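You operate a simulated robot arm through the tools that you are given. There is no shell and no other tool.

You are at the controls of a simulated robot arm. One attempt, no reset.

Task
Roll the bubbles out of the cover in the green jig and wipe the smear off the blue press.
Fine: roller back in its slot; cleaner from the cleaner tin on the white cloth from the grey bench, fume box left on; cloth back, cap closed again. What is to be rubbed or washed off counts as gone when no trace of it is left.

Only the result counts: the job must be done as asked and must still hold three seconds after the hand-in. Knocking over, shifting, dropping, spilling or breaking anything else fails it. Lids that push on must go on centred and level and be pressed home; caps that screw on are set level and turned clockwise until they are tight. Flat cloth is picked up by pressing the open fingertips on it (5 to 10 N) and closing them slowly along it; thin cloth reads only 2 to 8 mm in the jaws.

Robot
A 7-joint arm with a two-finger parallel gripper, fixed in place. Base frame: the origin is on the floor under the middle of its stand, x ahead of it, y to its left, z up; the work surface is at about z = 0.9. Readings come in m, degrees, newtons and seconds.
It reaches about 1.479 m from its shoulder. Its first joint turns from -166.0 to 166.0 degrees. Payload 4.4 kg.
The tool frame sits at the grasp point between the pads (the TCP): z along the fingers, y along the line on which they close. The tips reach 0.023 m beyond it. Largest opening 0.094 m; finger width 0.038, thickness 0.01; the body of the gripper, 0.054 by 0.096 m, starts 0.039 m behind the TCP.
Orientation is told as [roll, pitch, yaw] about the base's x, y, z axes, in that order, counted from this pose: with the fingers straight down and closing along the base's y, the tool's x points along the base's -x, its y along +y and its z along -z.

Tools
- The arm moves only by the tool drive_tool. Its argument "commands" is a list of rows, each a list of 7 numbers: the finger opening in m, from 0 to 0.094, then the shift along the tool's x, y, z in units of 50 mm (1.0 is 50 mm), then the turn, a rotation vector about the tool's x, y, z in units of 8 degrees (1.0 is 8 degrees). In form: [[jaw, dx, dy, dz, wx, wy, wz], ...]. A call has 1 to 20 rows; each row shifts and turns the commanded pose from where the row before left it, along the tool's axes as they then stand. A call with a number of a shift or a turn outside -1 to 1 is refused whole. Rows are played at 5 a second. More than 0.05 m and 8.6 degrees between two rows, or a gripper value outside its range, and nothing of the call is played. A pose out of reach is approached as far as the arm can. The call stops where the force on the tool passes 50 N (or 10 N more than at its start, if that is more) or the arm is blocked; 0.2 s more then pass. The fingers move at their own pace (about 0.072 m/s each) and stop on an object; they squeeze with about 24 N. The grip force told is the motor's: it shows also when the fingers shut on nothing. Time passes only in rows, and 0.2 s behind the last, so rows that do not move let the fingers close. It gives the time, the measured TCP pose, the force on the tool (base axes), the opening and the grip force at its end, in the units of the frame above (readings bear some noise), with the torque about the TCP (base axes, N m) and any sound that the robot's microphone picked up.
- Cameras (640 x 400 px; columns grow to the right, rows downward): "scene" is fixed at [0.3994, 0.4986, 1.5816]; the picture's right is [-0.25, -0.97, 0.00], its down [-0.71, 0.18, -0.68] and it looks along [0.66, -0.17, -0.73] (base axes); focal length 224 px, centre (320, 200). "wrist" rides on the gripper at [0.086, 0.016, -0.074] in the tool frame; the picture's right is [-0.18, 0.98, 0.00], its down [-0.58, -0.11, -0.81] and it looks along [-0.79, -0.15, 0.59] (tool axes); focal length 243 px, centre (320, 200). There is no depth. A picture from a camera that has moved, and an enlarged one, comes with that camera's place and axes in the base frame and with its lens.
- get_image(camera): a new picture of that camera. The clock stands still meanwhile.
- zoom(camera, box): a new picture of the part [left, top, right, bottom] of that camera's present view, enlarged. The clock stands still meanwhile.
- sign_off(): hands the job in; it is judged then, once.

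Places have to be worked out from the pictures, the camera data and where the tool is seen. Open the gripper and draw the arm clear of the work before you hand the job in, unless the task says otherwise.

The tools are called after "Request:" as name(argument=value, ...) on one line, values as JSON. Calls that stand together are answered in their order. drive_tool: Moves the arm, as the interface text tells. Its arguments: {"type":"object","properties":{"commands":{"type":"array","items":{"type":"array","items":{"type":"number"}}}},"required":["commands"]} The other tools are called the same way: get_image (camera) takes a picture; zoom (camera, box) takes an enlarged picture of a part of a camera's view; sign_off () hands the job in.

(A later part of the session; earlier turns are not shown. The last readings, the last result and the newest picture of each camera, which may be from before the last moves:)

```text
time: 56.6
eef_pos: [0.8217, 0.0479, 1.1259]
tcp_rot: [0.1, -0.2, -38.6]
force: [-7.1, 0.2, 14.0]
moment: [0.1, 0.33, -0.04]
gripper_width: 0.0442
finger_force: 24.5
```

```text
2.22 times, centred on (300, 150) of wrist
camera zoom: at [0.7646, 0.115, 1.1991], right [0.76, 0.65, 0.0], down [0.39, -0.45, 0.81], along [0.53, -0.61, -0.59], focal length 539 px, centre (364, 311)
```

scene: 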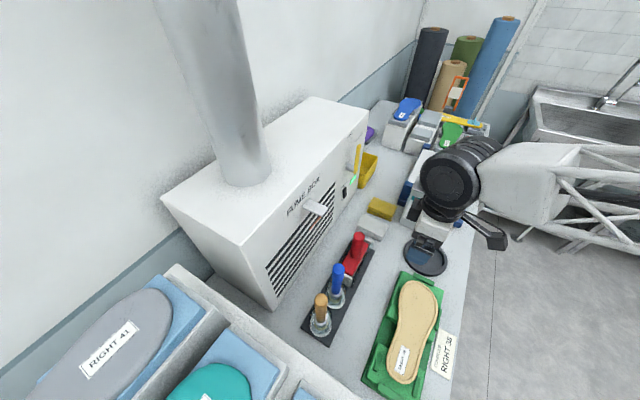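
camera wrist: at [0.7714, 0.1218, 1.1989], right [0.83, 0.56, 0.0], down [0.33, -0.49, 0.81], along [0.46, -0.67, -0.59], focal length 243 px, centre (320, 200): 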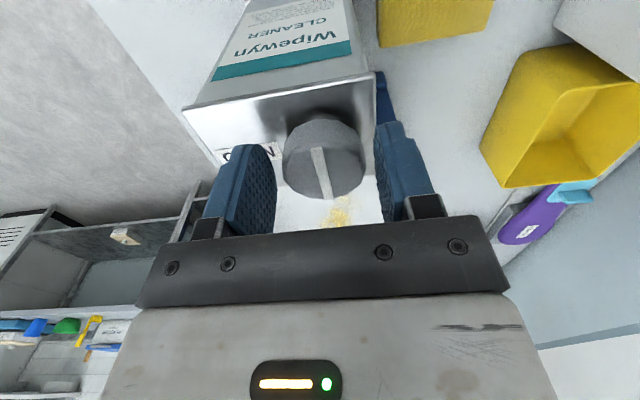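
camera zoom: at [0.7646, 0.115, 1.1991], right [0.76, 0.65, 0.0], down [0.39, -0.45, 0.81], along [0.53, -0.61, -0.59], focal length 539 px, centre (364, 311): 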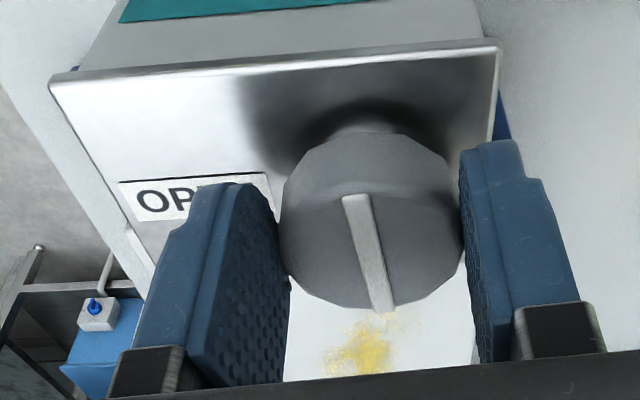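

The cap follows the gripper while the tin stays put, but there is an upward force on the tool. I wait a moment and re-read before turning on.

Request:
drive_tool(commands=[[0.0, 0, 0, 0, 0, 0, 0], [0.0, 0, 0, 0, 0, 0, 0]])

Request:
zoom(camera="scene", box=[390, 150, 470, 230])

```text
time: 57.2
eef_pos: [0.8219, 0.0483, 1.1246]
tcp_rot: [0.0, -0.1, -38.6]
force: [-5.9, -1.3, 19.9]
moment: [-0.19, -0.17, -0.09]
gripper_width: 0.0444
finger_force: 24.0
```

```text
5.00 times, centred on (430, 190) of scene
camera zoom: at [0.3994, 0.4986, 1.5816], right [-0.25, -0.97, 0.0], down [-0.71, 0.18, -0.68], along [0.66, -0.17, -0.73], focal length 1121 px, centre (-230, 250)
```

zoom: 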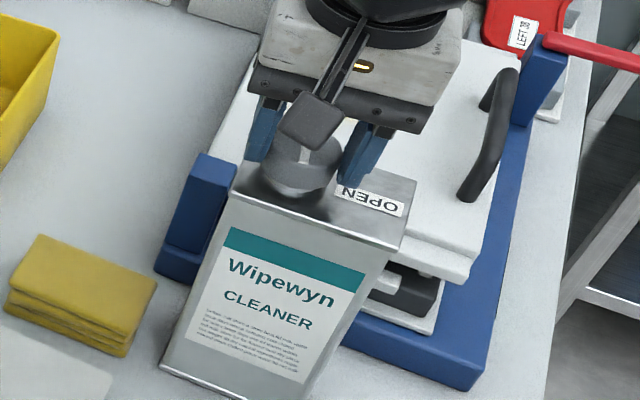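

The upward force is just the reaction of the squeezed, tapered cap pressing the tin down; torque is small and the tin hasn't moved. I keep turning counter-clockwise.

Request:
drive_tool(commands=[[0.0, 0, 0, 0, 0, 0, -0.6], [0.0, 0, 0, 0, 0, 0, -0.6], [0.0, 0, 0, 0, 0, 0, -0.6], [0.0, 0, 0, 0, 0, 0, -0.6], [0.0, 0, 0, 0, 0, 0, 0]])

Request:
zoom(camera="wrist", box=[180, 60, 420, 240])

```text
time: 58.4
eef_pos: [0.8216, 0.0476, 1.1245]
tcp_rot: [0.0, 0.0, -19.2]
force: [1.5, -8.4, 22.5]
moment: [-0.43, -0.39, -0.08]
gripper_width: 0.0443
finger_force: 23.4
```

```text
2.22 times, centred on (300, 150) of wrist
camera zoom: at [0.7454, 0.0923, 1.1986], right [0.5, 0.87, 0.0], down [0.51, -0.3, 0.81], along [0.7, -0.4, -0.59], focal length 539 px, centre (364, 311)
```

zoom: 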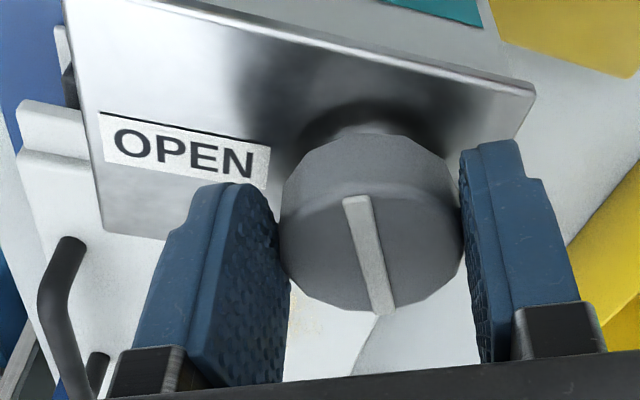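

The cap turns freely with the gripper, the tin stays. I continue to a full quarter turn.

Request:
drive_tool(commands=[[0.0, 0, 0, 0, 0, 0, -0.7], [0.0, 0, 0, 0, 0, 0, -0.7], [0.0, 0, 0, 0, 0, 0, -0.7], [0.0, 0, 0, 0, 0, 0, -0.7], [0.0, 0, 0, 0, 0, 0, 0]])

Request:
drive_tool(commands=[[0.0, 0, 0, 0, 0, 0, -0.7], [0.0, 0, 0, 0, 0, 0, -0.7], [0.0, 0, 0, 0, 0, 0, -0.7], [0.0, 0, 0, 0, 0, 0, -0.7], [0.0, 0, 0, 0, 0, 0, 0]])

Request:
zoom(camera="wrist", box=[180, 60, 420, 240])

Request:
zoom(camera="scene", box=[390, 150, 470, 230])

```text
time: 59.6
eef_pos: [0.8213, 0.0473, 1.1232]
tcp_rot: [0.0, 0.0, 3.1]
force: [0.4, -6.8, 22.5]
moment: [-0.21, -0.36, -0.08]
gripper_width: 0.0445
finger_force: 24.0
```

```text
time: 60.8
eef_pos: [0.8208, 0.0469, 1.1238]
tcp_rot: [0.1, 0.0, 25.5]
force: [1.6, -6.1, 18.4]
moment: [-0.16, -0.27, -0.03]
gripper_width: 0.0447
finger_force: 24.2
```

```text
2.22 times, centred on (300, 150) of wrist
camera zoom: at [0.7367, 0.0252, 1.1979], right [-0.26, 0.97, 0.0], down [0.57, 0.15, 0.81], along [0.78, 0.21, -0.59], focal length 539 px, centre (364, 311)
```

zoom: 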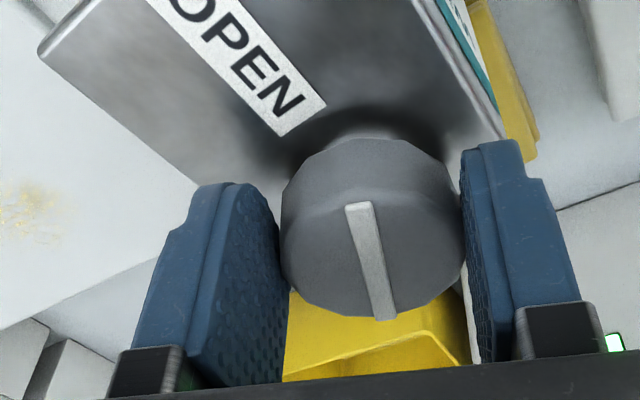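

```text
5.00 times, centred on (430, 190) of scene
camera zoom: at [0.3994, 0.4986, 1.5816], right [-0.25, -0.97, 0.0], down [-0.71, 0.18, -0.68], along [0.66, -0.17, -0.73], focal length 1121 px, centre (-230, 250)
```

zoom: 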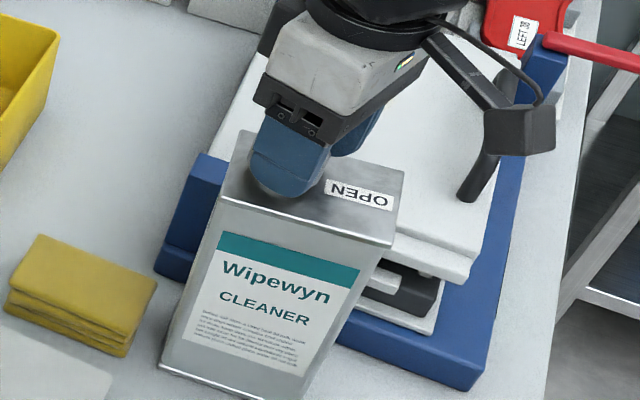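

The tin's top looks shifted a few millimetres in the picture and the tool feels ~20 N upward, as if the cap rises on a thread. I ease the tool up a little to relieve it and re-read.

Request:
drive_tool(commands=[[0.0, 0, 0, -0.02, 0, 0, 0], [0.0, 0, 0, 0, 0, 0, 0]])

Request:
zoom(camera="scene", box=[390, 150, 470, 230])

```text
time: 61.4
eef_pos: [0.8205, 0.0471, 1.1243]
tcp_rot: [0.0, 0.0, 25.4]
force: [0.6, -3.9, 7.7]
moment: [-0.1, -0.2, 0.02]
gripper_width: 0.0446
finger_force: 23.9
```

```text
5.00 times, centred on (430, 190) of scene
camera zoom: at [0.3994, 0.4986, 1.5816], right [-0.25, -0.97, 0.0], down [-0.71, 0.18, -0.68], along [0.66, -0.17, -0.73], focal length 1121 px, centre (-230, 250)
```

zoom: 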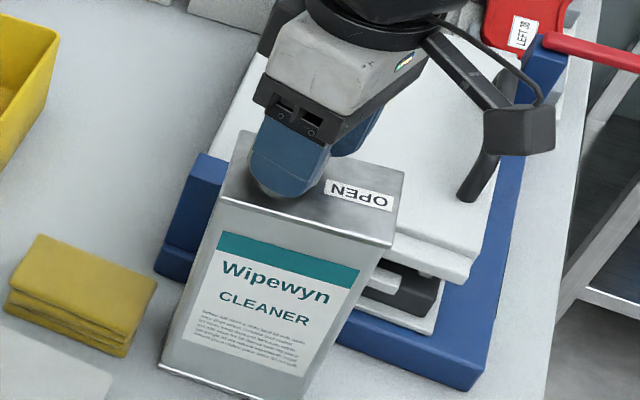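

I take the same zoom as at the start to compare the tin's position exactly.

Request:
zoom(camera="scene", box=[390, 160, 460, 230])

Request:
zoom(camera="scene", box=[390, 190, 450, 250])

```text
5.71 times, centred on (425, 195) of scene
camera zoom: at [0.3994, 0.4986, 1.5816], right [-0.25, -0.97, 0.0], down [-0.71, 0.18, -0.68], along [0.66, -0.17, -0.73], focal length 1281 px, centre (-280, 229)
```

zoom: 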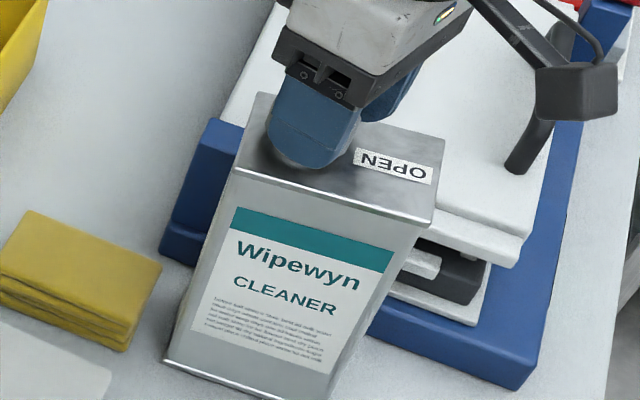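

```text
6.67 times, centred on (420, 220) of scene
camera zoom: at [0.3994, 0.4986, 1.5816], right [-0.25, -0.97, 0.0], down [-0.71, 0.18, -0.68], along [0.66, -0.17, -0.73], focal length 1494 px, centre (-347, 67)
```

zoom: 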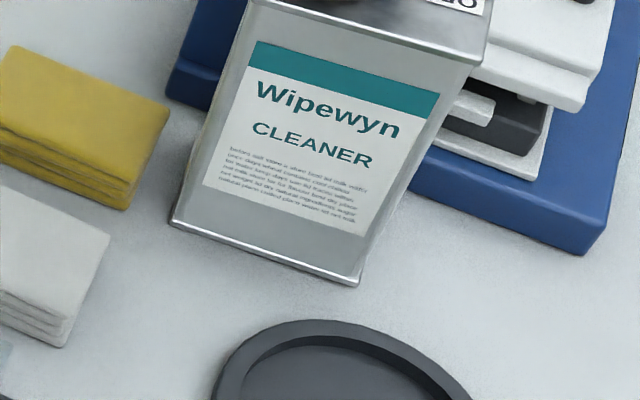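

The tin has only yawed about 3° with the cap; closing later will turn it back. I continue the turn to +45° and beyond, watching force.

Request:
drive_tool(commands=[[0.0, 0, 0, 0, 0, 0, -0.6], [0.0, 0, 0, 0, 0, 0, -0.6], [0.0, 0, 0, 0, 0, 0, -0.6], [0.0, 0, 0, 0, 0, 0, -0.6], [0.0, 0, 0, 0, 0, 0, 0]])

Request:
zoom(camera="wrist", box=[180, 60, 420, 240])

Request:
zoom(camera="scene", box=[390, 160, 460, 230])

```text
time: 62.6
eef_pos: [0.8213, 0.0479, 1.1239]
tcp_rot: [0.1, -0.1, 44.7]
force: [-0.6, 0.1, -8.7]
moment: [0.14, -0.03, 0.0]
gripper_width: 0.0444
finger_force: 24.1
```

```text
2.22 times, centred on (300, 150) of wrist
camera zoom: at [0.7487, -0.0013, 1.1985], right [-0.56, 0.83, 0.0], down [0.49, 0.33, 0.81], along [0.67, 0.45, -0.59], focal length 539 px, centre (364, 311)
```

zoom: 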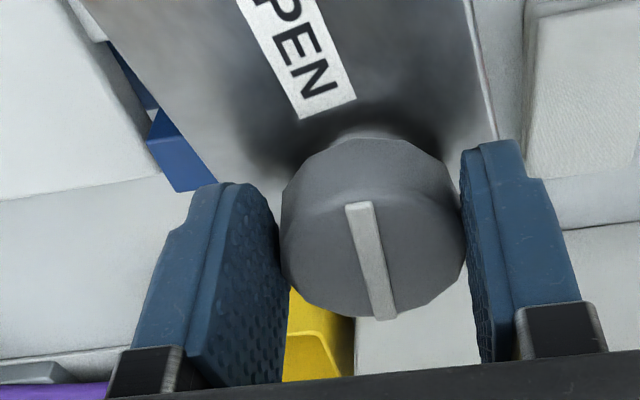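

```text
5.71 times, centred on (425, 195) of scene
camera zoom: at [0.3994, 0.4986, 1.5816], right [-0.25, -0.97, 0.0], down [-0.71, 0.18, -0.68], along [0.66, -0.17, -0.73], focal length 1281 px, centre (-280, 229)
```

zoom: 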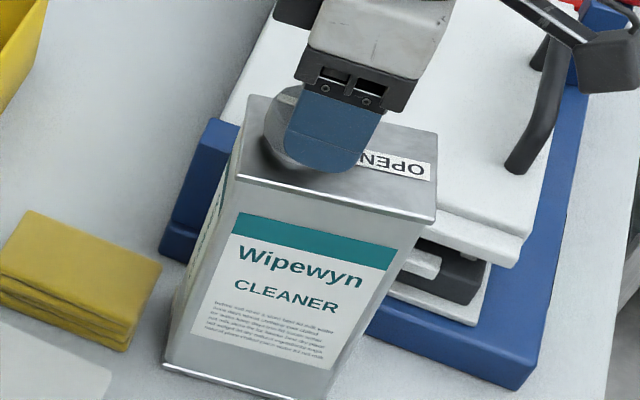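

The bar is now parallel to the tin's long axis, in line with "OPEN". The tool is carrying some of the tin's weight, so I lower slightly and then release to look.

Request:
drive_tool(commands=[[0.0, 0, 0, 0.02, 0, 0, 0], [0.0, 0, 0, 0, 0, 0, 0]])

```text
time: 63.2
eef_pos: [0.8213, 0.0485, 1.1244]
tcp_rot: [0.0, 0.0, 44.6]
force: [0.0, -1.7, -5.7]
moment: [-0.02, -0.06, 0.02]
gripper_width: 0.0444
finger_force: 23.8
```

Still −5.7 N; I lower another step until the tin stands on the bench again.

Request:
drive_tool(commands=[[0.0, 0, 0, 0.02, 0, 0, 0], [0.0, 0, 0, 0, 0, 0, 0]])

Request:
drive_tool(commands=[[0.0, 0, 0, 0.02, 0, 0, 0], [0.0, 0, 0, 0, 0, 0, 0]])

```text
time: 63.8
eef_pos: [0.8212, 0.0472, 1.1233]
tcp_rot: [0.0, 0.0, 44.6]
force: [0.6, -0.4, 3.1]
moment: [0.37, -0.27, 0.0]
gripper_width: 0.0445
finger_force: 23.7
```

```text
time: 64.4
eef_pos: [0.8212, 0.0478, 1.1232]
tcp_rot: [-0.1, -0.1, 44.6]
force: [-0.2, -6.4, 18.8]
moment: [-0.23, -0.11, 0.0]
gripper_width: 0.0443
finger_force: 24.0
```

The tin is down firmly. I ease off a hair, open the fingers and rise to look at the cap.

Request:
drive_tool(commands=[[0.0, 0, 0, -0.02, 0, 0, 0], [0.05, 0, 0, 0, 0, 0, 0], [0.06, 0, 0, 0, 0, 0, 0], [0.07, 0, 0, -0.2, 0, 0, 0], [0.09, 0, 0, -0.6, 0, 0, 0], [0.094, 0, 0, -0.8, 0, 0, 0]])

Request:
get_image(camera="wrist")

Request:
zoom(camera="scene", box=[390, 160, 460, 230])

```text
time: 65.8
eef_pos: [0.8216, 0.0472, 1.2018]
tcp_rot: [0.0, 0.0, 44.5]
force: [0.5, 0.4, -0.8]
moment: [0.0, -0.02, 0.02]
gripper_width: 0.0939
finger_force: 0.1
```

```text
taken
camera wrist: at [0.7493, -0.0007, 1.2759], right [-0.56, 0.83, 0.0], down [0.49, 0.33, 0.81], along [0.67, 0.45, -0.59], focal length 243 px, centre (320, 200)
```

wrist: 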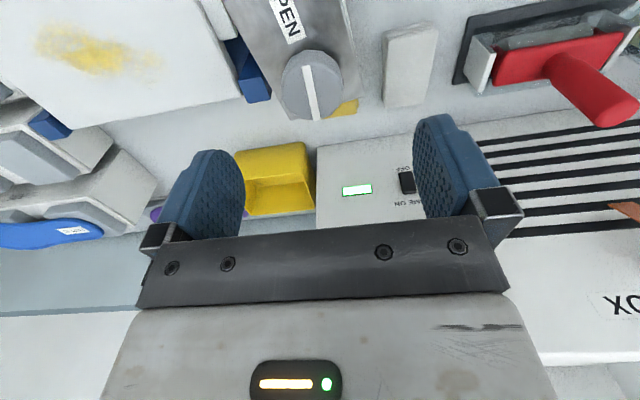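

```text
5.71 times, centred on (425, 195) of scene
camera zoom: at [0.3994, 0.4986, 1.5816], right [-0.25, -0.97, 0.0], down [-0.71, 0.18, -0.68], along [0.66, -0.17, -0.73], focal length 1281 px, centre (-280, 229)
```

zoom: 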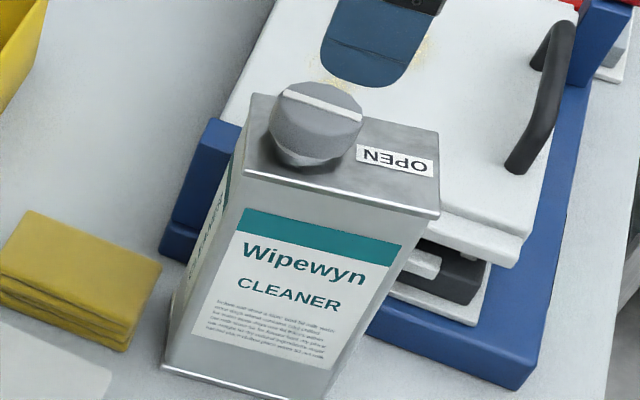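

The tin yawed about 13° along with the cap, so the cap is only ~74° open relative to the tin. I re-grip it, press down ~15–20 N so the tin holds still, and turn the remaining ~16°.

Request:
drive_tool(commands=[[0.094, 0, 0, 0.6, 0, 0, 0], [0.08, 0, 0, 0.6, 0, 0, 0], [0.06, 0, 0, 0.4, 0, 0, 0], [0.05, 0, 0, 0.02, 0, 0, 0], [0.045, 0, 0, 0, 0, 0, 0], [0.0, 0, 0, 0, 0, 0, 0], [0.0, 0, 0, 0, 0, 0, 0], [0.0, 0, 0, 0.02, 0, 0, 0], [0.0, 0, 0, 0, 0, 0, 0]])

```text
time: 67.8
eef_pos: [0.8228, 0.0474, 1.1215]
tcp_rot: [0.0, 0.0, 44.6]
force: [-0.5, -4.2, 7.8]
moment: [-0.11, 0.09, -0.02]
gripper_width: 0.0448
finger_force: 24.3
```

Pressing with about 8 N; I press a bit more and turn 16° further counter-clockwise.

Request:
drive_tool(commands=[[0.0, 0, 0, 0.02, 0, 0, 0], [0.0, 0, 0, 0, 0, 0, -0.5], [0.0, 0, 0, 0, 0, 0, -0.5], [0.0, 0, 0, 0, 0, 0, -0.5], [0.0, 0, 0, 0, 0, 0, -0.5], [0.0, 0, 0, 0, 0, 0, 0]])

Request:
zoom(camera="wrist", box=[180, 60, 420, 240])

Request:
zoom(camera="scene", box=[390, 160, 460, 230])

```text
time: 69.2
eef_pos: [0.822, 0.0478, 1.1184]
tcp_rot: [0.2, 0.1, 60.6]
force: [1.3, -0.7, 6.0]
moment: [0.32, 0.06, -0.01]
gripper_width: 0.045
finger_force: 24.3
```

```text
2.22 times, centred on (300, 150) of wrist
camera zoom: at [0.7653, -0.019, 1.1928], right [-0.77, 0.64, 0.0], down [0.38, 0.45, 0.81], along [0.52, 0.62, -0.59], focal length 539 px, centre (364, 311)
```

zoom: 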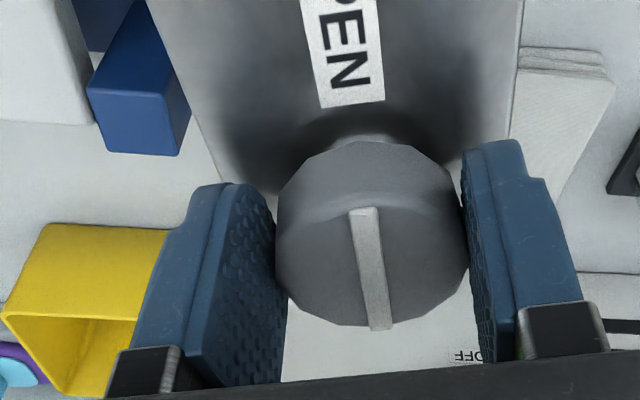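

```text
5.71 times, centred on (425, 195) of scene
camera zoom: at [0.3994, 0.4986, 1.5816], right [-0.25, -0.97, 0.0], down [-0.71, 0.18, -0.68], along [0.66, -0.17, -0.73], focal length 1281 px, centre (-280, 229)
```

zoom: 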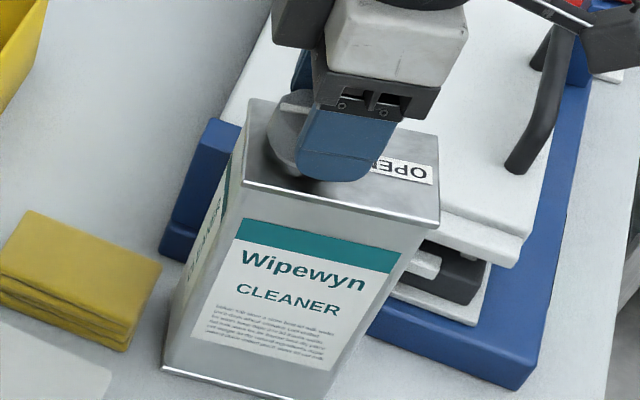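

The bar is now in line with "OPEN" and the tin did not move this time. I release and rise to look.

Request:
drive_tool(commands=[[0.0, 0, 0, 0, 0, 0, 0], [0.05, 0, 0, 0, 0, 0, 0], [0.06, 0, 0, 0, 0, 0, 0], [0.07, 0, 0, -0.2, 0, 0, 0], [0.09, 0, 0, -0.6, 0, 0, 0], [0.094, 0, 0, -0.8, 0, 0, 0], [0.094, 0, 0, -0.6, 0, 0, 0]])

Request:
zoom(camera="wrist", box=[220, 0, 420, 160])

Request:
zoom(camera="scene", box=[405, 160, 450, 200])

```text
time: 70.8
eef_pos: [0.8231, 0.0477, 1.2291]
tcp_rot: [0.0, 0.0, 60.6]
force: [1.2, -0.6, -1.0]
moment: [0.03, 0.04, 0.01]
gripper_width: 0.0937
finger_force: 0.1
```

```text
2.50 times, centred on (320, 80) of wrist
camera zoom: at [0.7673, -0.0187, 1.3037], right [-0.77, 0.64, 0.0], down [0.38, 0.45, 0.81], along [0.52, 0.62, -0.59], focal length 606 px, centre (320, 500)
```

zoom: 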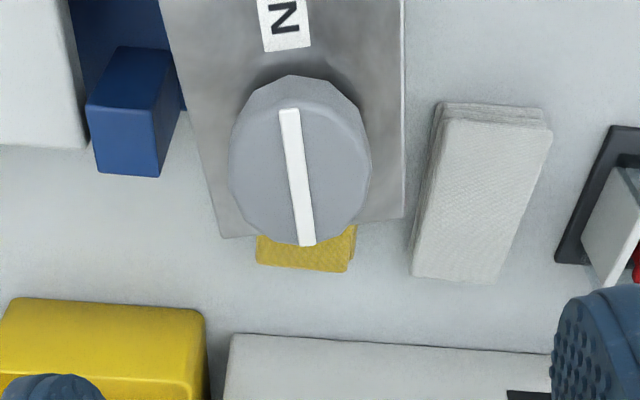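

```text
10.00 times, centred on (428, 180) of scene
camera zoom: at [0.3994, 0.4986, 1.5816], right [-0.25, -0.97, 0.0], down [-0.71, 0.18, -0.68], along [0.66, -0.17, -0.73], focal length 2242 px, centre (-755, 400)
```

zoom: 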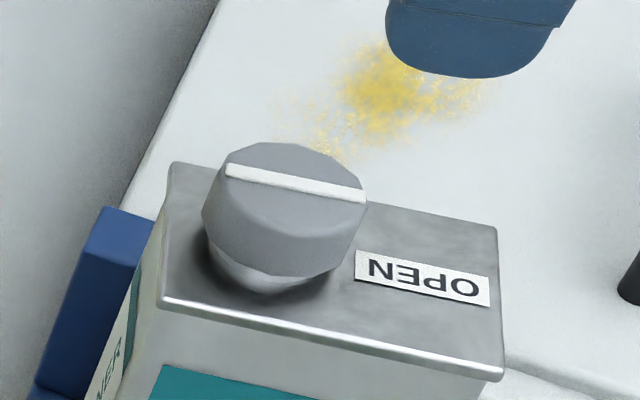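

The cap's bar is at "OPEN" and nothing has spilled. Now the white cloth: a folded pad about 97×56×28 mm centred near (0.821, 0.192). I go above it with yaw 45° so the fingers straddle its short side.

Request:
drive_tool(commands=[[0.094, 0, 0, 0, 0, 0, 0.975], [0.094, 0, 0, 0, 0, 0, 0.975], [0.094, -0.68, 0.68, 0, 0, 0, 0], [0.094, -0.68, 0.68, 0, 0, 0, 0], [0.094, -0.68, 0.68, 0, 0, 0, 0], [0.094, 0, 0, 0.5, 0, 0, 0]])

Request:
get_image(camera="wrist")

Request:
get_image(camera="scene")

Request:
zoom(camera="wrist", box=[200, 0, 440, 150])

```text
time: 72.2
eef_pos: [0.8253, 0.1912, 1.2014]
tcp_rot: [0.0, 0.0, 45.1]
force: [0.0, 0.0, -0.2]
moment: [0.02, -0.01, -0.01]
gripper_width: 0.0942
finger_force: 0.1
```

```text
taken
camera wrist: at [0.7525, 0.1419, 1.2763], right [-0.56, 0.83, 0.0], down [0.49, 0.33, 0.81], along [0.67, 0.46, -0.59], focal length 243 px, centre (320, 200)
```

wrist: 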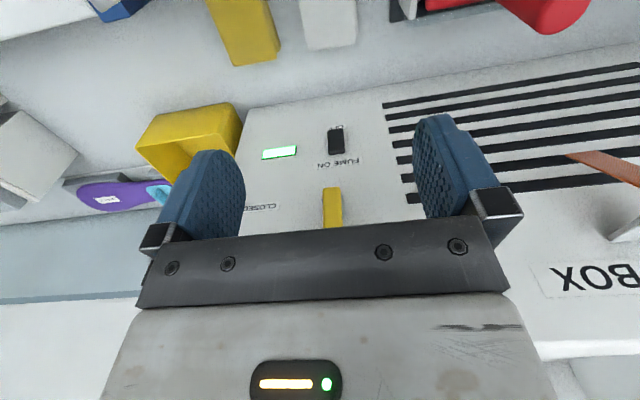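

```text
taken
```

scene: 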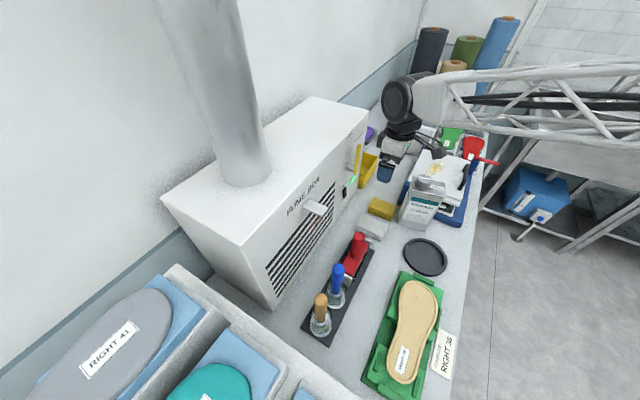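

```text
2.67 times, centred on (320, 75) of wrist
camera zoom: at [0.7525, 0.1419, 1.2763], right [-0.56, 0.83, 0.0], down [0.49, 0.33, 0.81], along [0.67, 0.46, -0.59], focal length 647 px, centre (320, 533)
```

zoom: 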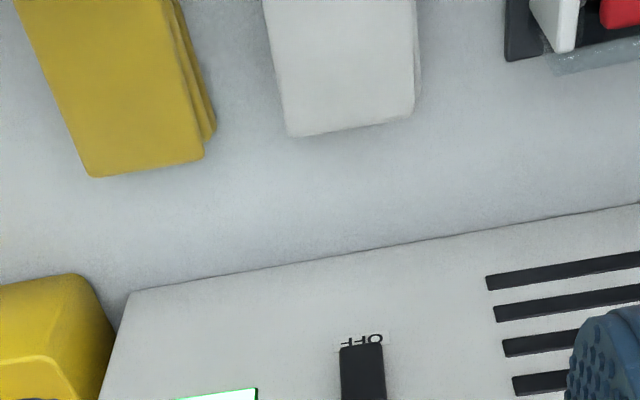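

The pad's centre line is about 7 mm to +y_t of the tool axis. I correct and descend to a few centimetres above it, then check again.

Request:
drive_tool(commands=[[0.094, 0, 0.15, 0.8, 0, 0, 0], [0.094, 0, 0, 0.9, 0, 0, 0], [0.094, 0, 0, 0.9, 0, 0, 0], [0.094, 0, 0, 0.9, 0, 0, 0], [0.094, 0, 0, 0.6, 0, 0, 0]])

Request:
get_image(camera="wrist")

Request:
get_image(camera="scene")

Request:
zoom(camera="scene", box=[340, 130, 440, 250])

```text
time: 73.4
eef_pos: [0.8164, 0.1984, 0.9997]
tcp_rot: [0.0, 0.0, 45.0]
force: [-1.1, 1.0, -0.2]
moment: [0.01, 0.01, 0.0]
gripper_width: 0.0937
finger_force: 0.0
```

```text
taken
camera wrist: at [0.7451, 0.1485, 1.0753], right [-0.56, 0.83, 0.0], down [0.49, 0.33, 0.81], along [0.67, 0.46, -0.59], focal length 243 px, centre (320, 200)
```

wrist: 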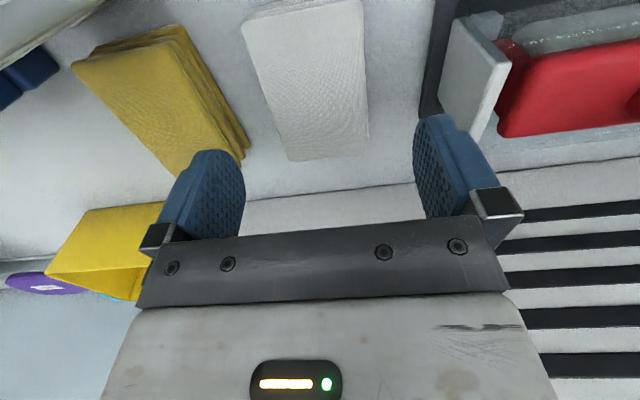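

```text
taken
```

scene: 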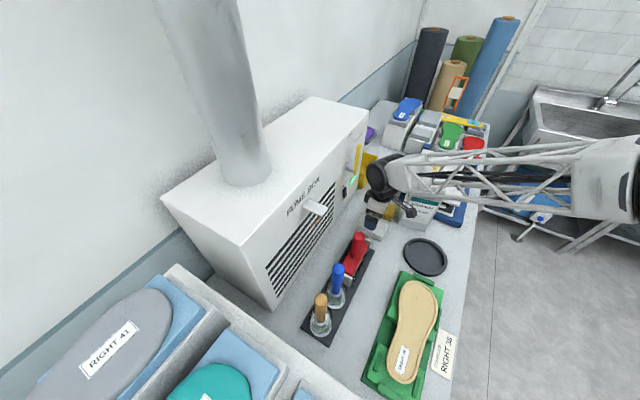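

```text
3.33 times, centred on (390, 190) of scene
camera zoom: at [0.3994, 0.4986, 1.5816], right [-0.25, -0.97, 0.0], down [-0.71, 0.18, -0.68], along [0.66, -0.17, -0.73], focal length 747 px, centre (87, 233)
```

zoom: 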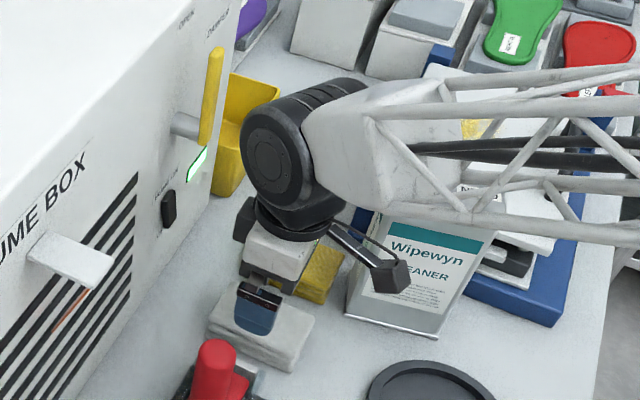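

Well centred over the white pad. I check arm clearances (the forearm passes clear of the tin by a few centimetres) and descend in steps.

Request:
drive_tool(commands=[[0.094, 0, -0.03, 0.3, 0, 0, 0], [0.094, 0, 0, 0.3, 0, 0, 0], [0.094, 0, 0, 0.3, 0, 0, 0], [0.094, 0, 0, 0.2, 0, 0, 0], [0.094, 0, 0, 0, 0, 0, 0]])

Request:
get_image(camera="wrist")

Request:
zoom(camera="scene", box=[340, 130, 440, 250])

```text
time: 74.6
eef_pos: [0.8166, 0.1968, 0.945]
tcp_rot: [0.0, 0.0, 45.0]
force: [0.3, -0.5, 0.5]
moment: [0.01, 0.03, 0.03]
gripper_width: 0.094
finger_force: 0.1
```

```text
taken
camera wrist: at [0.7451, 0.1468, 1.0192], right [-0.56, 0.83, 0.0], down [0.49, 0.33, 0.81], along [0.67, 0.46, -0.59], focal length 243 px, centre (320, 200)
```

wrist: 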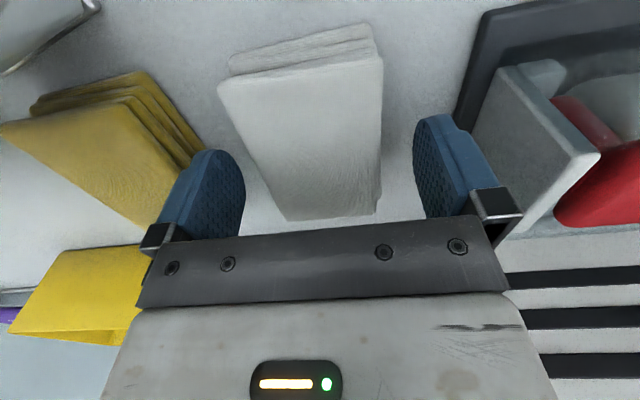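

```text
3.33 times, centred on (390, 190) of scene
camera zoom: at [0.3994, 0.4986, 1.5816], right [-0.25, -0.97, 0.0], down [-0.71, 0.18, -0.68], along [0.66, -0.17, -0.73], focal length 747 px, centre (87, 233)
```

zoom: 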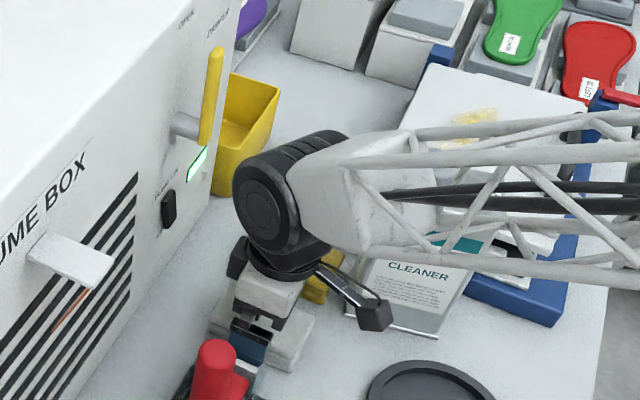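

The fingers straddle the pad with room on both sides. I go down to z ≈ 0.931 and close slowly.

Request:
drive_tool(commands=[[0.094, 0, 0, 0.15, 0, 0, 0], [0.094, 0, 0, 0.13, 0, 0, 0], [0.08, 0, 0, 0, 0, 0, 0], [0.07, 0, 0, 0, 0, 0, 0], [0.06, 0, 0, 0, 0, 0, 0], [0.055, 0, 0, 0, 0, 0, 0], [0.05, 0, 0, 0, 0, 0, 0]])

Request:
get_image(camera="wrist")

```text
time: 76.2
eef_pos: [0.8184, 0.1973, 0.9311]
tcp_rot: [0.1, 0.0, 45.0]
force: [0.3, 1.0, -0.4]
moment: [0.03, -0.01, -0.01]
gripper_width: 0.0645
finger_force: 23.8
```

```text
taken
camera wrist: at [0.7451, 0.1475, 1.0051], right [-0.56, 0.83, 0.0], down [0.49, 0.33, 0.81], along [0.67, 0.46, -0.59], focal length 243 px, centre (320, 200)
```

wrist: 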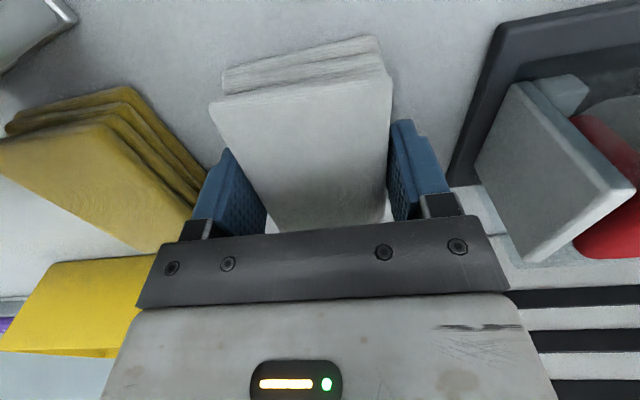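

The pad is gripped at 64.5 mm with full grip force. I note this place (0.818, 0.197, 0.931, yaw 45°) and lift a little to test.

Request:
drive_tool(commands=[[0.0, 0, 0, -0.2, 0, 0, 0], [0.0, 0, 0, -0.3, 0, 0, 0], [0.0, 0, 0, -0.5, 0, 0, 0], [0.0, 0, 0, 0, 0, 0, 0]])

Request:
get_image(camera="wrist")

Request:
zoom(camera="scene", box=[340, 130, 440, 250])

```text
time: 77.2
eef_pos: [0.8175, 0.1983, 0.981]
tcp_rot: [0.0, -0.1, 44.9]
force: [0.1, -0.7, -0.8]
moment: [0.03, -0.01, -0.01]
gripper_width: 0.0646
finger_force: 23.4
```

```text
taken
camera wrist: at [0.7456, 0.1487, 1.0555], right [-0.56, 0.83, 0.0], down [0.49, 0.33, 0.81], along [0.67, 0.46, -0.59], focal length 243 px, centre (320, 200)
```

wrist: 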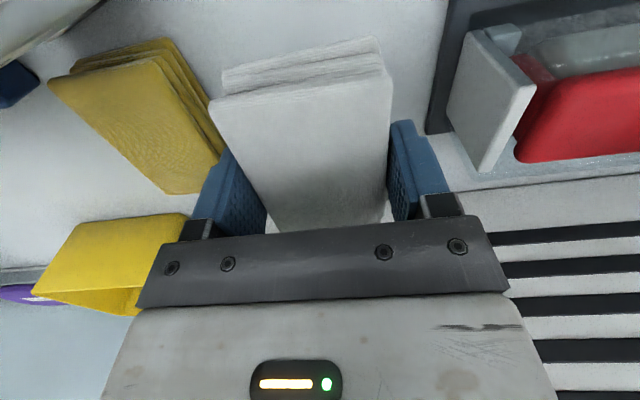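

```text
3.33 times, centred on (390, 190) of scene
camera zoom: at [0.3994, 0.4986, 1.5816], right [-0.25, -0.97, 0.0], down [-0.71, 0.18, -0.68], along [0.66, -0.17, -0.73], focal length 747 px, centre (87, 233)
```

zoom: 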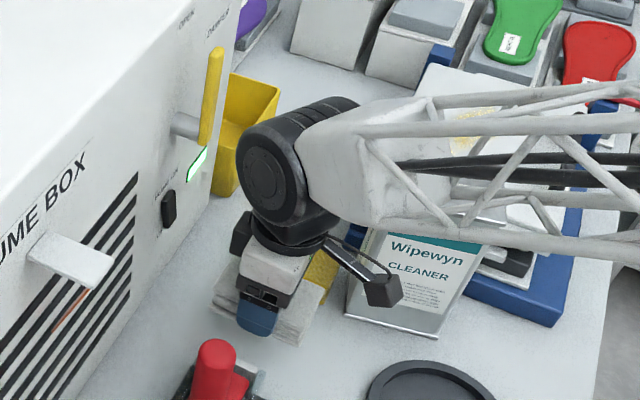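

The pad lifts cleanly as one piece. I raise it and bring it over the open cap of the tin to see whether cleaner takes onto it by touch.

Request:
drive_tool(commands=[[0.0, 0, 0, -0.92, 0, 0, 0], [0.0, 0, 0, -0.92, 0, 0, 0], [0.0, 0, 0, -0.92, 0, 0, 0], [0.0, 0, 0, -0.92, 0, 0, 0], [0.0, 0, 0, -0.92, 0, 0, 0], [0.0, 0.69, -0.73, 0, 0, 0, 0], [0.0, 0.69, -0.73, 0, 0, 0, 0], [0.0, 0.69, -0.73, 0, 0, 0, 0], [0.0, 0, 0, 0.4, 0, 0, 0], [0.0, 0, 0, 0, 0, 0, 0]])

Request:
get_image(camera="wrist")

Request:
zoom(camera="scene", box=[380, 130, 480, 250])

```text
refused: row 6 steps farther than a row can; nothing moved
```

```text
taken
camera wrist: at [0.7456, 0.1487, 1.0555], right [-0.56, 0.83, 0.0], down [0.49, 0.33, 0.81], along [0.67, 0.46, -0.59], focal length 243 px, centre (320, 200)
```

wrist: 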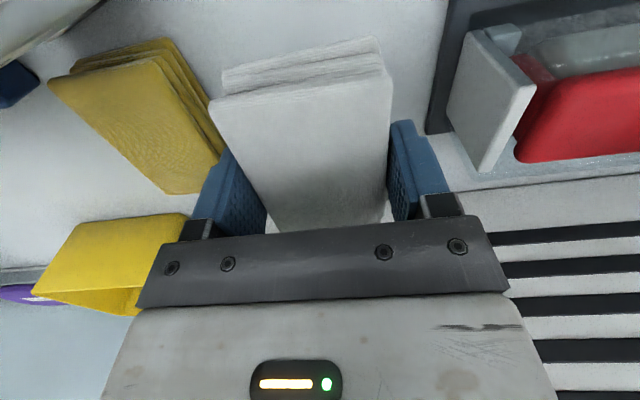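

```text
3.33 times, centred on (430, 190) of scene
camera zoom: at [0.3994, 0.4986, 1.5816], right [-0.25, -0.97, 0.0], down [-0.71, 0.18, -0.68], along [0.66, -0.17, -0.73], focal length 747 px, centre (-47, 233)
```

zoom: 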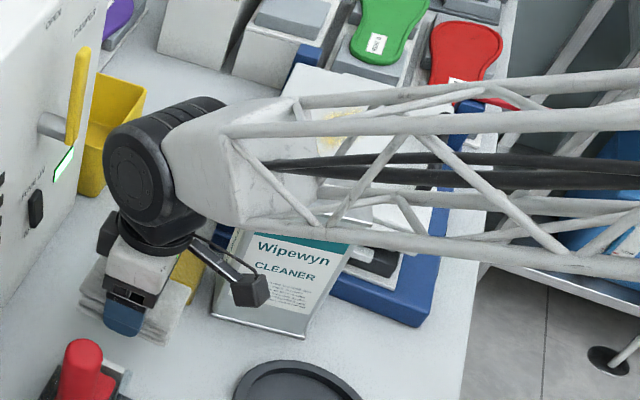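

The diagonal step was slightly over the row limit; I resend it with four smaller steps.

Request:
drive_tool(commands=[[0.0, 0, 0, -0.92, 0, 0, 0], [0.0, 0, 0, -0.92, 0, 0, 0], [0.0, 0, 0, -0.92, 0, 0, 0], [0.0, 0, 0, -0.92, 0, 0, 0], [0.0, 0, 0, -0.92, 0, 0, 0], [0.0, 0.515, -0.545, 0, 0, 0, 0], [0.0, 0.515, -0.545, 0, 0, 0, 0], [0.0, 0.515, -0.545, 0, 0, 0, 0], [0.0, 0.515, -0.545, 0, 0, 0, 0], [0.0, 0, 0, 0.4, 0, 0, 0], [0.0, 0, 0, 0, 0, 0, 0]])

Request:
get_image(camera="wrist")

Request:
zoom(camera="scene", box=[380, 130, 480, 250])

```text
time: 79.6
eef_pos: [0.8179, 0.0449, 1.1915]
tcp_rot: [0.0, -0.1, 45.1]
force: [1.1, -0.7, -0.9]
moment: [0.03, -0.03, 0.0]
gripper_width: 0.0644
finger_force: 24.8
```

```text
taken
camera wrist: at [0.7457, -0.0048, 1.265], right [-0.56, 0.83, 0.0], down [0.49, 0.33, 0.81], along [0.67, 0.46, -0.59], focal length 243 px, centre (320, 200)
```

wrist: 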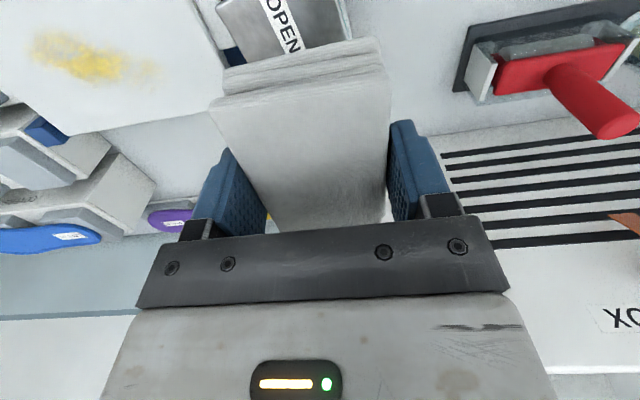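

```text
3.33 times, centred on (430, 190) of scene
camera zoom: at [0.3994, 0.4986, 1.5816], right [-0.25, -0.97, 0.0], down [-0.71, 0.18, -0.68], along [0.66, -0.17, -0.73], focal length 747 px, centre (-47, 233)
```

zoom: 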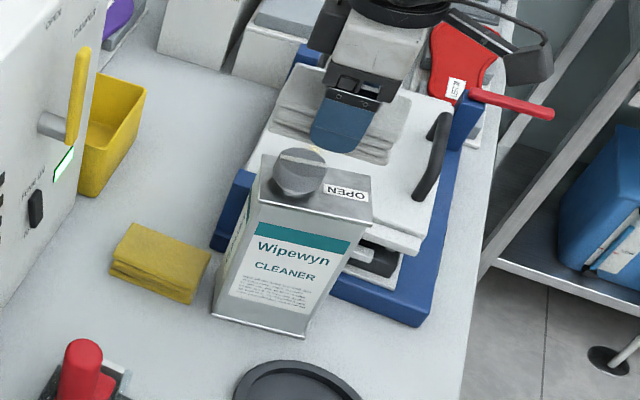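

The pad hangs over the cap. I lower it gently onto the cap top.

Request:
drive_tool(commands=[[0.0, -0.04, 0.08, 0.3, 0, 0, 0], [0.0, 0, 0, 0.2, 0, 0, 0], [0.0, 0, 0, 0.1, 0, 0, 0], [0.0, 0, 0, 0.1, 0, 0, 0], [0.0, 0, 0, 0, 0, 0, 0]])

```text
time: 80.8
eef_pos: [0.8196, 0.0503, 1.1548]
tcp_rot: [0.1, 0.0, 45.0]
force: [0.5, -0.7, -0.4]
moment: [-0.04, 0.0, -0.01]
gripper_width: 0.0644
finger_force: 24.1
```

Not quite touching; a few more 1–2 mm steps.

Request:
drive_tool(commands=[[0.0, 0, 0, 0.03, 0, 0, 0], [0.0, 0, 0, 0.03, 0, 0, 0], [0.0, 0, 0, 0.03, 0, 0, 0], [0.0, 0, 0, 0, 0, 0, 0]])

```text
time: 81.8
eef_pos: [0.8213, 0.0504, 1.1506]
tcp_rot: [0.1, 0.0, 44.9]
force: [0.2, 0.0, -1.5]
moment: [0.01, 0.01, 0.01]
gripper_width: 0.0644
finger_force: 24.1
```

Request:
drive_tool(commands=[[0.0, 0, 0, 0.03, 0, 0, 0], [0.0, 0, 0, 0.03, 0, 0, 0], [0.0, 0, 0, 0, 0, 0, 0]])

Request:
zoom(camera="scene", box=[390, 140, 460, 220])

```text
time: 82.6
eef_pos: [0.8183, 0.0511, 1.1476]
tcp_rot: [-0.1, -0.1, 45.1]
force: [0.0, 0.2, -0.5]
moment: [-0.02, -0.02, 0.04]
gripper_width: 0.0641
finger_force: 23.9
```

```text
5.00 times, centred on (425, 180) of scene
camera zoom: at [0.3994, 0.4986, 1.5816], right [-0.25, -0.97, 0.0], down [-0.71, 0.18, -0.68], along [0.66, -0.17, -0.73], focal length 1121 px, centre (-205, 300)
```

zoom: 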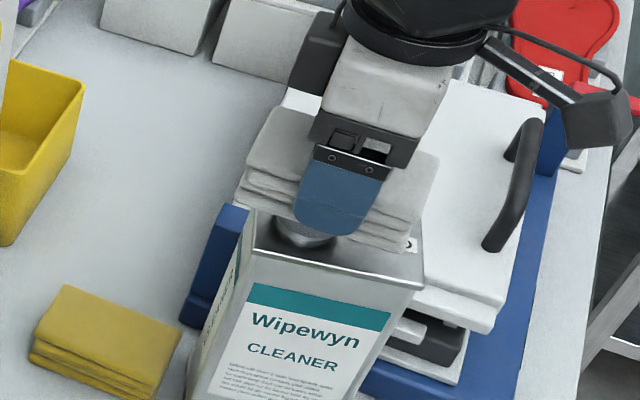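

Still no contact force; I go on slowly.

Request:
drive_tool(commands=[[0.0, 0, 0, 0.03, 0, 0, 0], [0.0, 0, 0, 0.03, 0, 0, 0], [0.0, 0, 0, 0.02, 0, 0, 0], [0.0, 0, 0, 0, 0, 0, 0]])

Request:
zoom(camera="scene", box=[390, 140, 460, 220])

```text
time: 83.6
eef_pos: [0.8197, 0.0502, 1.1445]
tcp_rot: [0.0, 0.0, 45.0]
force: [-0.5, 0.3, -0.5]
moment: [0.0, 0.01, -0.02]
gripper_width: 0.0643
finger_force: 24.1
```

```text
5.00 times, centred on (425, 180) of scene
camera zoom: at [0.3994, 0.4986, 1.5816], right [-0.25, -0.97, 0.0], down [-0.71, 0.18, -0.68], along [0.66, -0.17, -0.73], focal length 1121 px, centre (-205, 300)
```

zoom: 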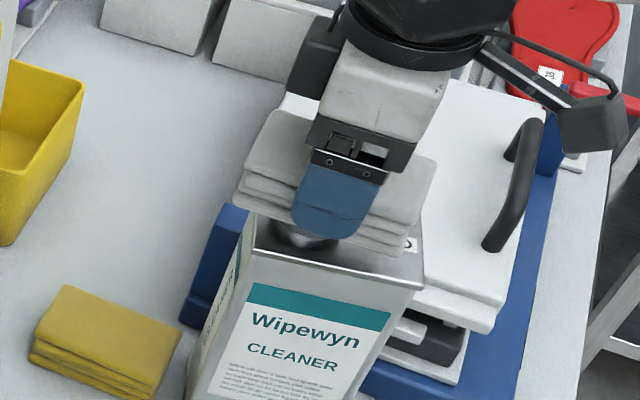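

No contact still. I lower further in small steps, watching the picture.

Request:
drive_tool(commands=[[0.0, 0, 0, 0.03, 0, 0, 0], [0.0, 0, 0, 0.03, 0, 0, 0], [0.0, 0, 0, 0.02, 0, 0, 0], [0.0, 0, 0, 0, 0, 0, 0]])

Request:
drive_tool(commands=[[0.0, 0, 0, 0.03, 0, 0, 0], [0.0, 0, 0, 0.02, 0, 0, 0], [0.0, 0, 0, 0, 0, 0, 0]])

Request:
zoom(camera="scene", box=[390, 140, 460, 220])

```text
time: 84.6
eef_pos: [0.8197, 0.0498, 1.1425]
tcp_rot: [-0.1, -0.1, 45.0]
force: [-3.8, 1.2, 26.7]
moment: [-0.03, -0.22, 0.0]
gripper_width: 0.0644
finger_force: 24.2
```

```text
time: 85.4
eef_pos: [0.8193, 0.0521, 1.1406]
tcp_rot: [0.1, 0.0, 45.0]
force: [3.7, -2.0, 29.5]
moment: [-0.12, -0.41, 0.02]
gripper_width: 0.0643
finger_force: 23.6
```

```text
5.00 times, centred on (425, 180) of scene
camera zoom: at [0.3994, 0.4986, 1.5816], right [-0.25, -0.97, 0.0], down [-0.71, 0.18, -0.68], along [0.66, -0.17, -0.73], focal length 1121 px, centre (-205, 300)
```

zoom: 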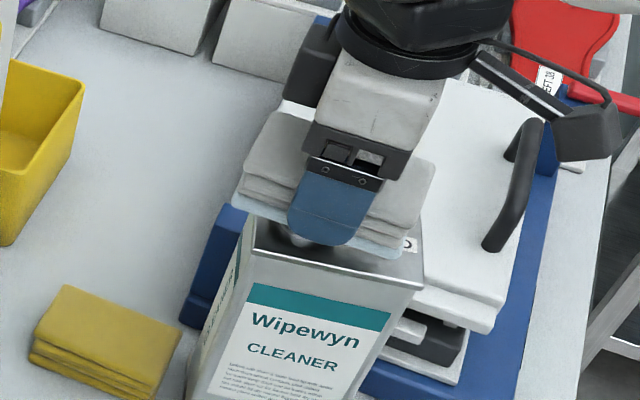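

Contact—firmer than intended (29 N)—and the bottom layer of the pad now shows a bluish wet tint. I ease up at once and look closely.

Request:
drive_tool(commands=[[0.0, 0, 0, -0.04, 0, 0, 0], [0.0, 0, 0, 0, 0, 0, 0]])

Request:
zoom(camera="scene", box=[405, 155, 445, 195])

```text
time: 86.0
eef_pos: [0.8195, 0.0523, 1.1398]
tcp_rot: [0.1, 0.2, 45.0]
force: [4.4, 0.0, 12.2]
moment: [0.02, -0.28, 0.04]
gripper_width: 0.0645
finger_force: 23.3
```

```text
10.00 times, centred on (425, 175) of scene
camera zoom: at [0.3994, 0.4986, 1.5816], right [-0.25, -0.97, 0.0], down [-0.71, 0.18, -0.68], along [0.66, -0.17, -0.73], focal length 2242 px, centre (-730, 450)
```

zoom: 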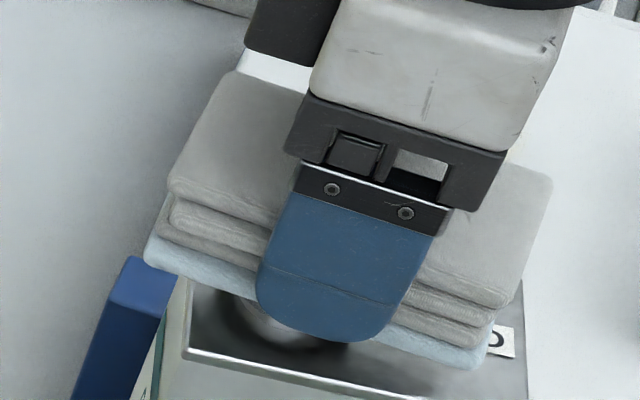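

The bottom layer is wet with cleaner. I lift clear of the cap and check how the pad now sits between the fingers, since it may have slid up.

Request:
drive_tool(commands=[[0.0, 0, 0, -0.2, 0, 0, 0], [0.0, 0, 0, -0.5, 0, 0, 0], [0.0, 0, 0, -0.6, 0, 0, 0], [0.0, 0, 0, 0, 0, 0, 0]])

Request:
zoom(camera="scene", box=[400, 130, 460, 200])

Request:
get_image(camera="wrist")

```text
time: 87.0
eef_pos: [0.8195, 0.0515, 1.2061]
tcp_rot: [0.0, 0.0, 45.0]
force: [-0.1, 0.7, 0.2]
moment: [0.01, -0.02, 0.02]
gripper_width: 0.0643
finger_force: 24.0
```

```text
5.71 times, centred on (430, 165) of scene
camera zoom: at [0.3994, 0.4986, 1.5816], right [-0.25, -0.97, 0.0], down [-0.71, 0.18, -0.68], along [0.66, -0.17, -0.73], focal length 1281 px, centre (-309, 400)
```

zoom: 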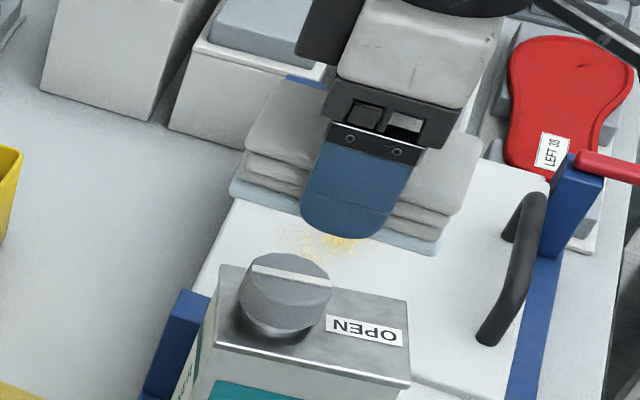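

```text
taken
camera wrist: at [0.7472, 0.0017, 1.2801], right [-0.56, 0.83, 0.0], down [0.49, 0.33, 0.81], along [0.67, 0.46, -0.59], focal length 243 px, centre (320, 200)
```

wrist: 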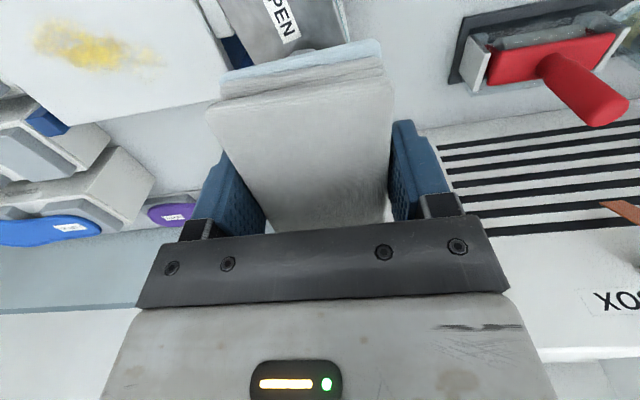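

The pad slid up about 6 mm, so it barely protrudes below the tips. I take it back to its own place, set it down and re-grip it higher for wiping.

Request:
drive_tool(commands=[[0.0, -0.505, 0.525, 0, 0, 0, 0], [0.0, -0.505, 0.525, 0, 0, 0, 0], [0.0, -0.505, 0.525, 0, 0, 0, 0], [0.0, -0.505, 0.525, 0, 0, 0, 0], [0.0, 0, 0, 0.9, 0, 0, 0], [0.0, 0, 0, 0.9, 0, 0, 0], [0.0, 0, 0, 0.9, 0, 0, 0], [0.0, 0, 0, 0.9, 0, 0, 0], [0.0, 0, 0, 0.8, 0, 0, 0], [0.0, 0, 0, 0.5, 0, 0, 0], [0.0, 0, 0, 0, 0, 0, 0]])

Request:
zoom(camera="scene", box=[340, 180, 420, 260])

Request:
get_image(camera="wrist")

```text
time: 89.4
eef_pos: [0.8191, 0.1951, 0.9608]
tcp_rot: [0.0, -0.1, 45.0]
force: [0.7, -0.3, -0.7]
moment: [-0.02, -0.02, 0.02]
gripper_width: 0.0642
finger_force: 23.4
```

```text
5.00 times, centred on (380, 220) of scene
camera zoom: at [0.3994, 0.4986, 1.5816], right [-0.25, -0.97, 0.0], down [-0.71, 0.18, -0.68], along [0.66, -0.17, -0.73], focal length 1121 px, centre (20, 100)
```

zoom: 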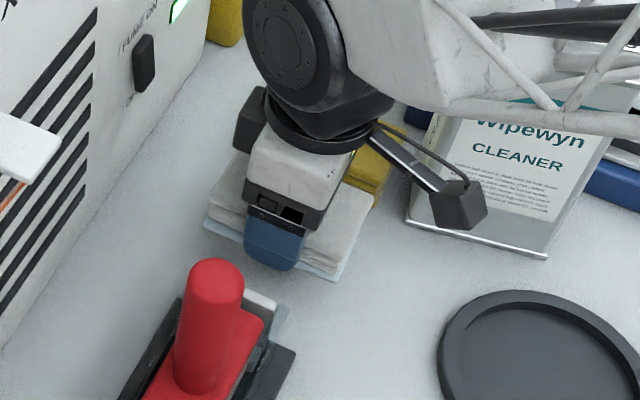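

```text
taken
camera wrist: at [0.7467, 0.146, 1.0348], right [-0.56, 0.83, 0.0], down [0.49, 0.33, 0.81], along [0.67, 0.46, -0.59], focal length 243 px, centre (320, 200)
```

wrist: 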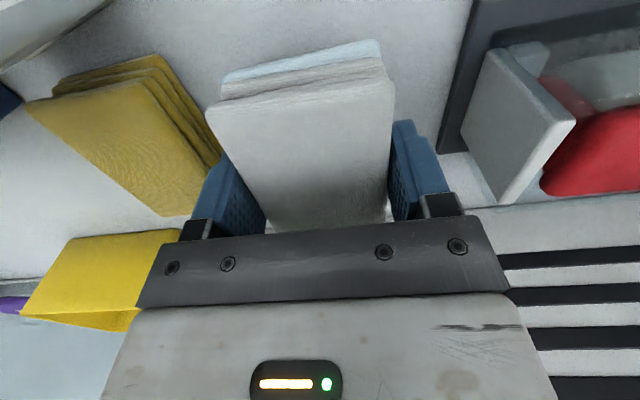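

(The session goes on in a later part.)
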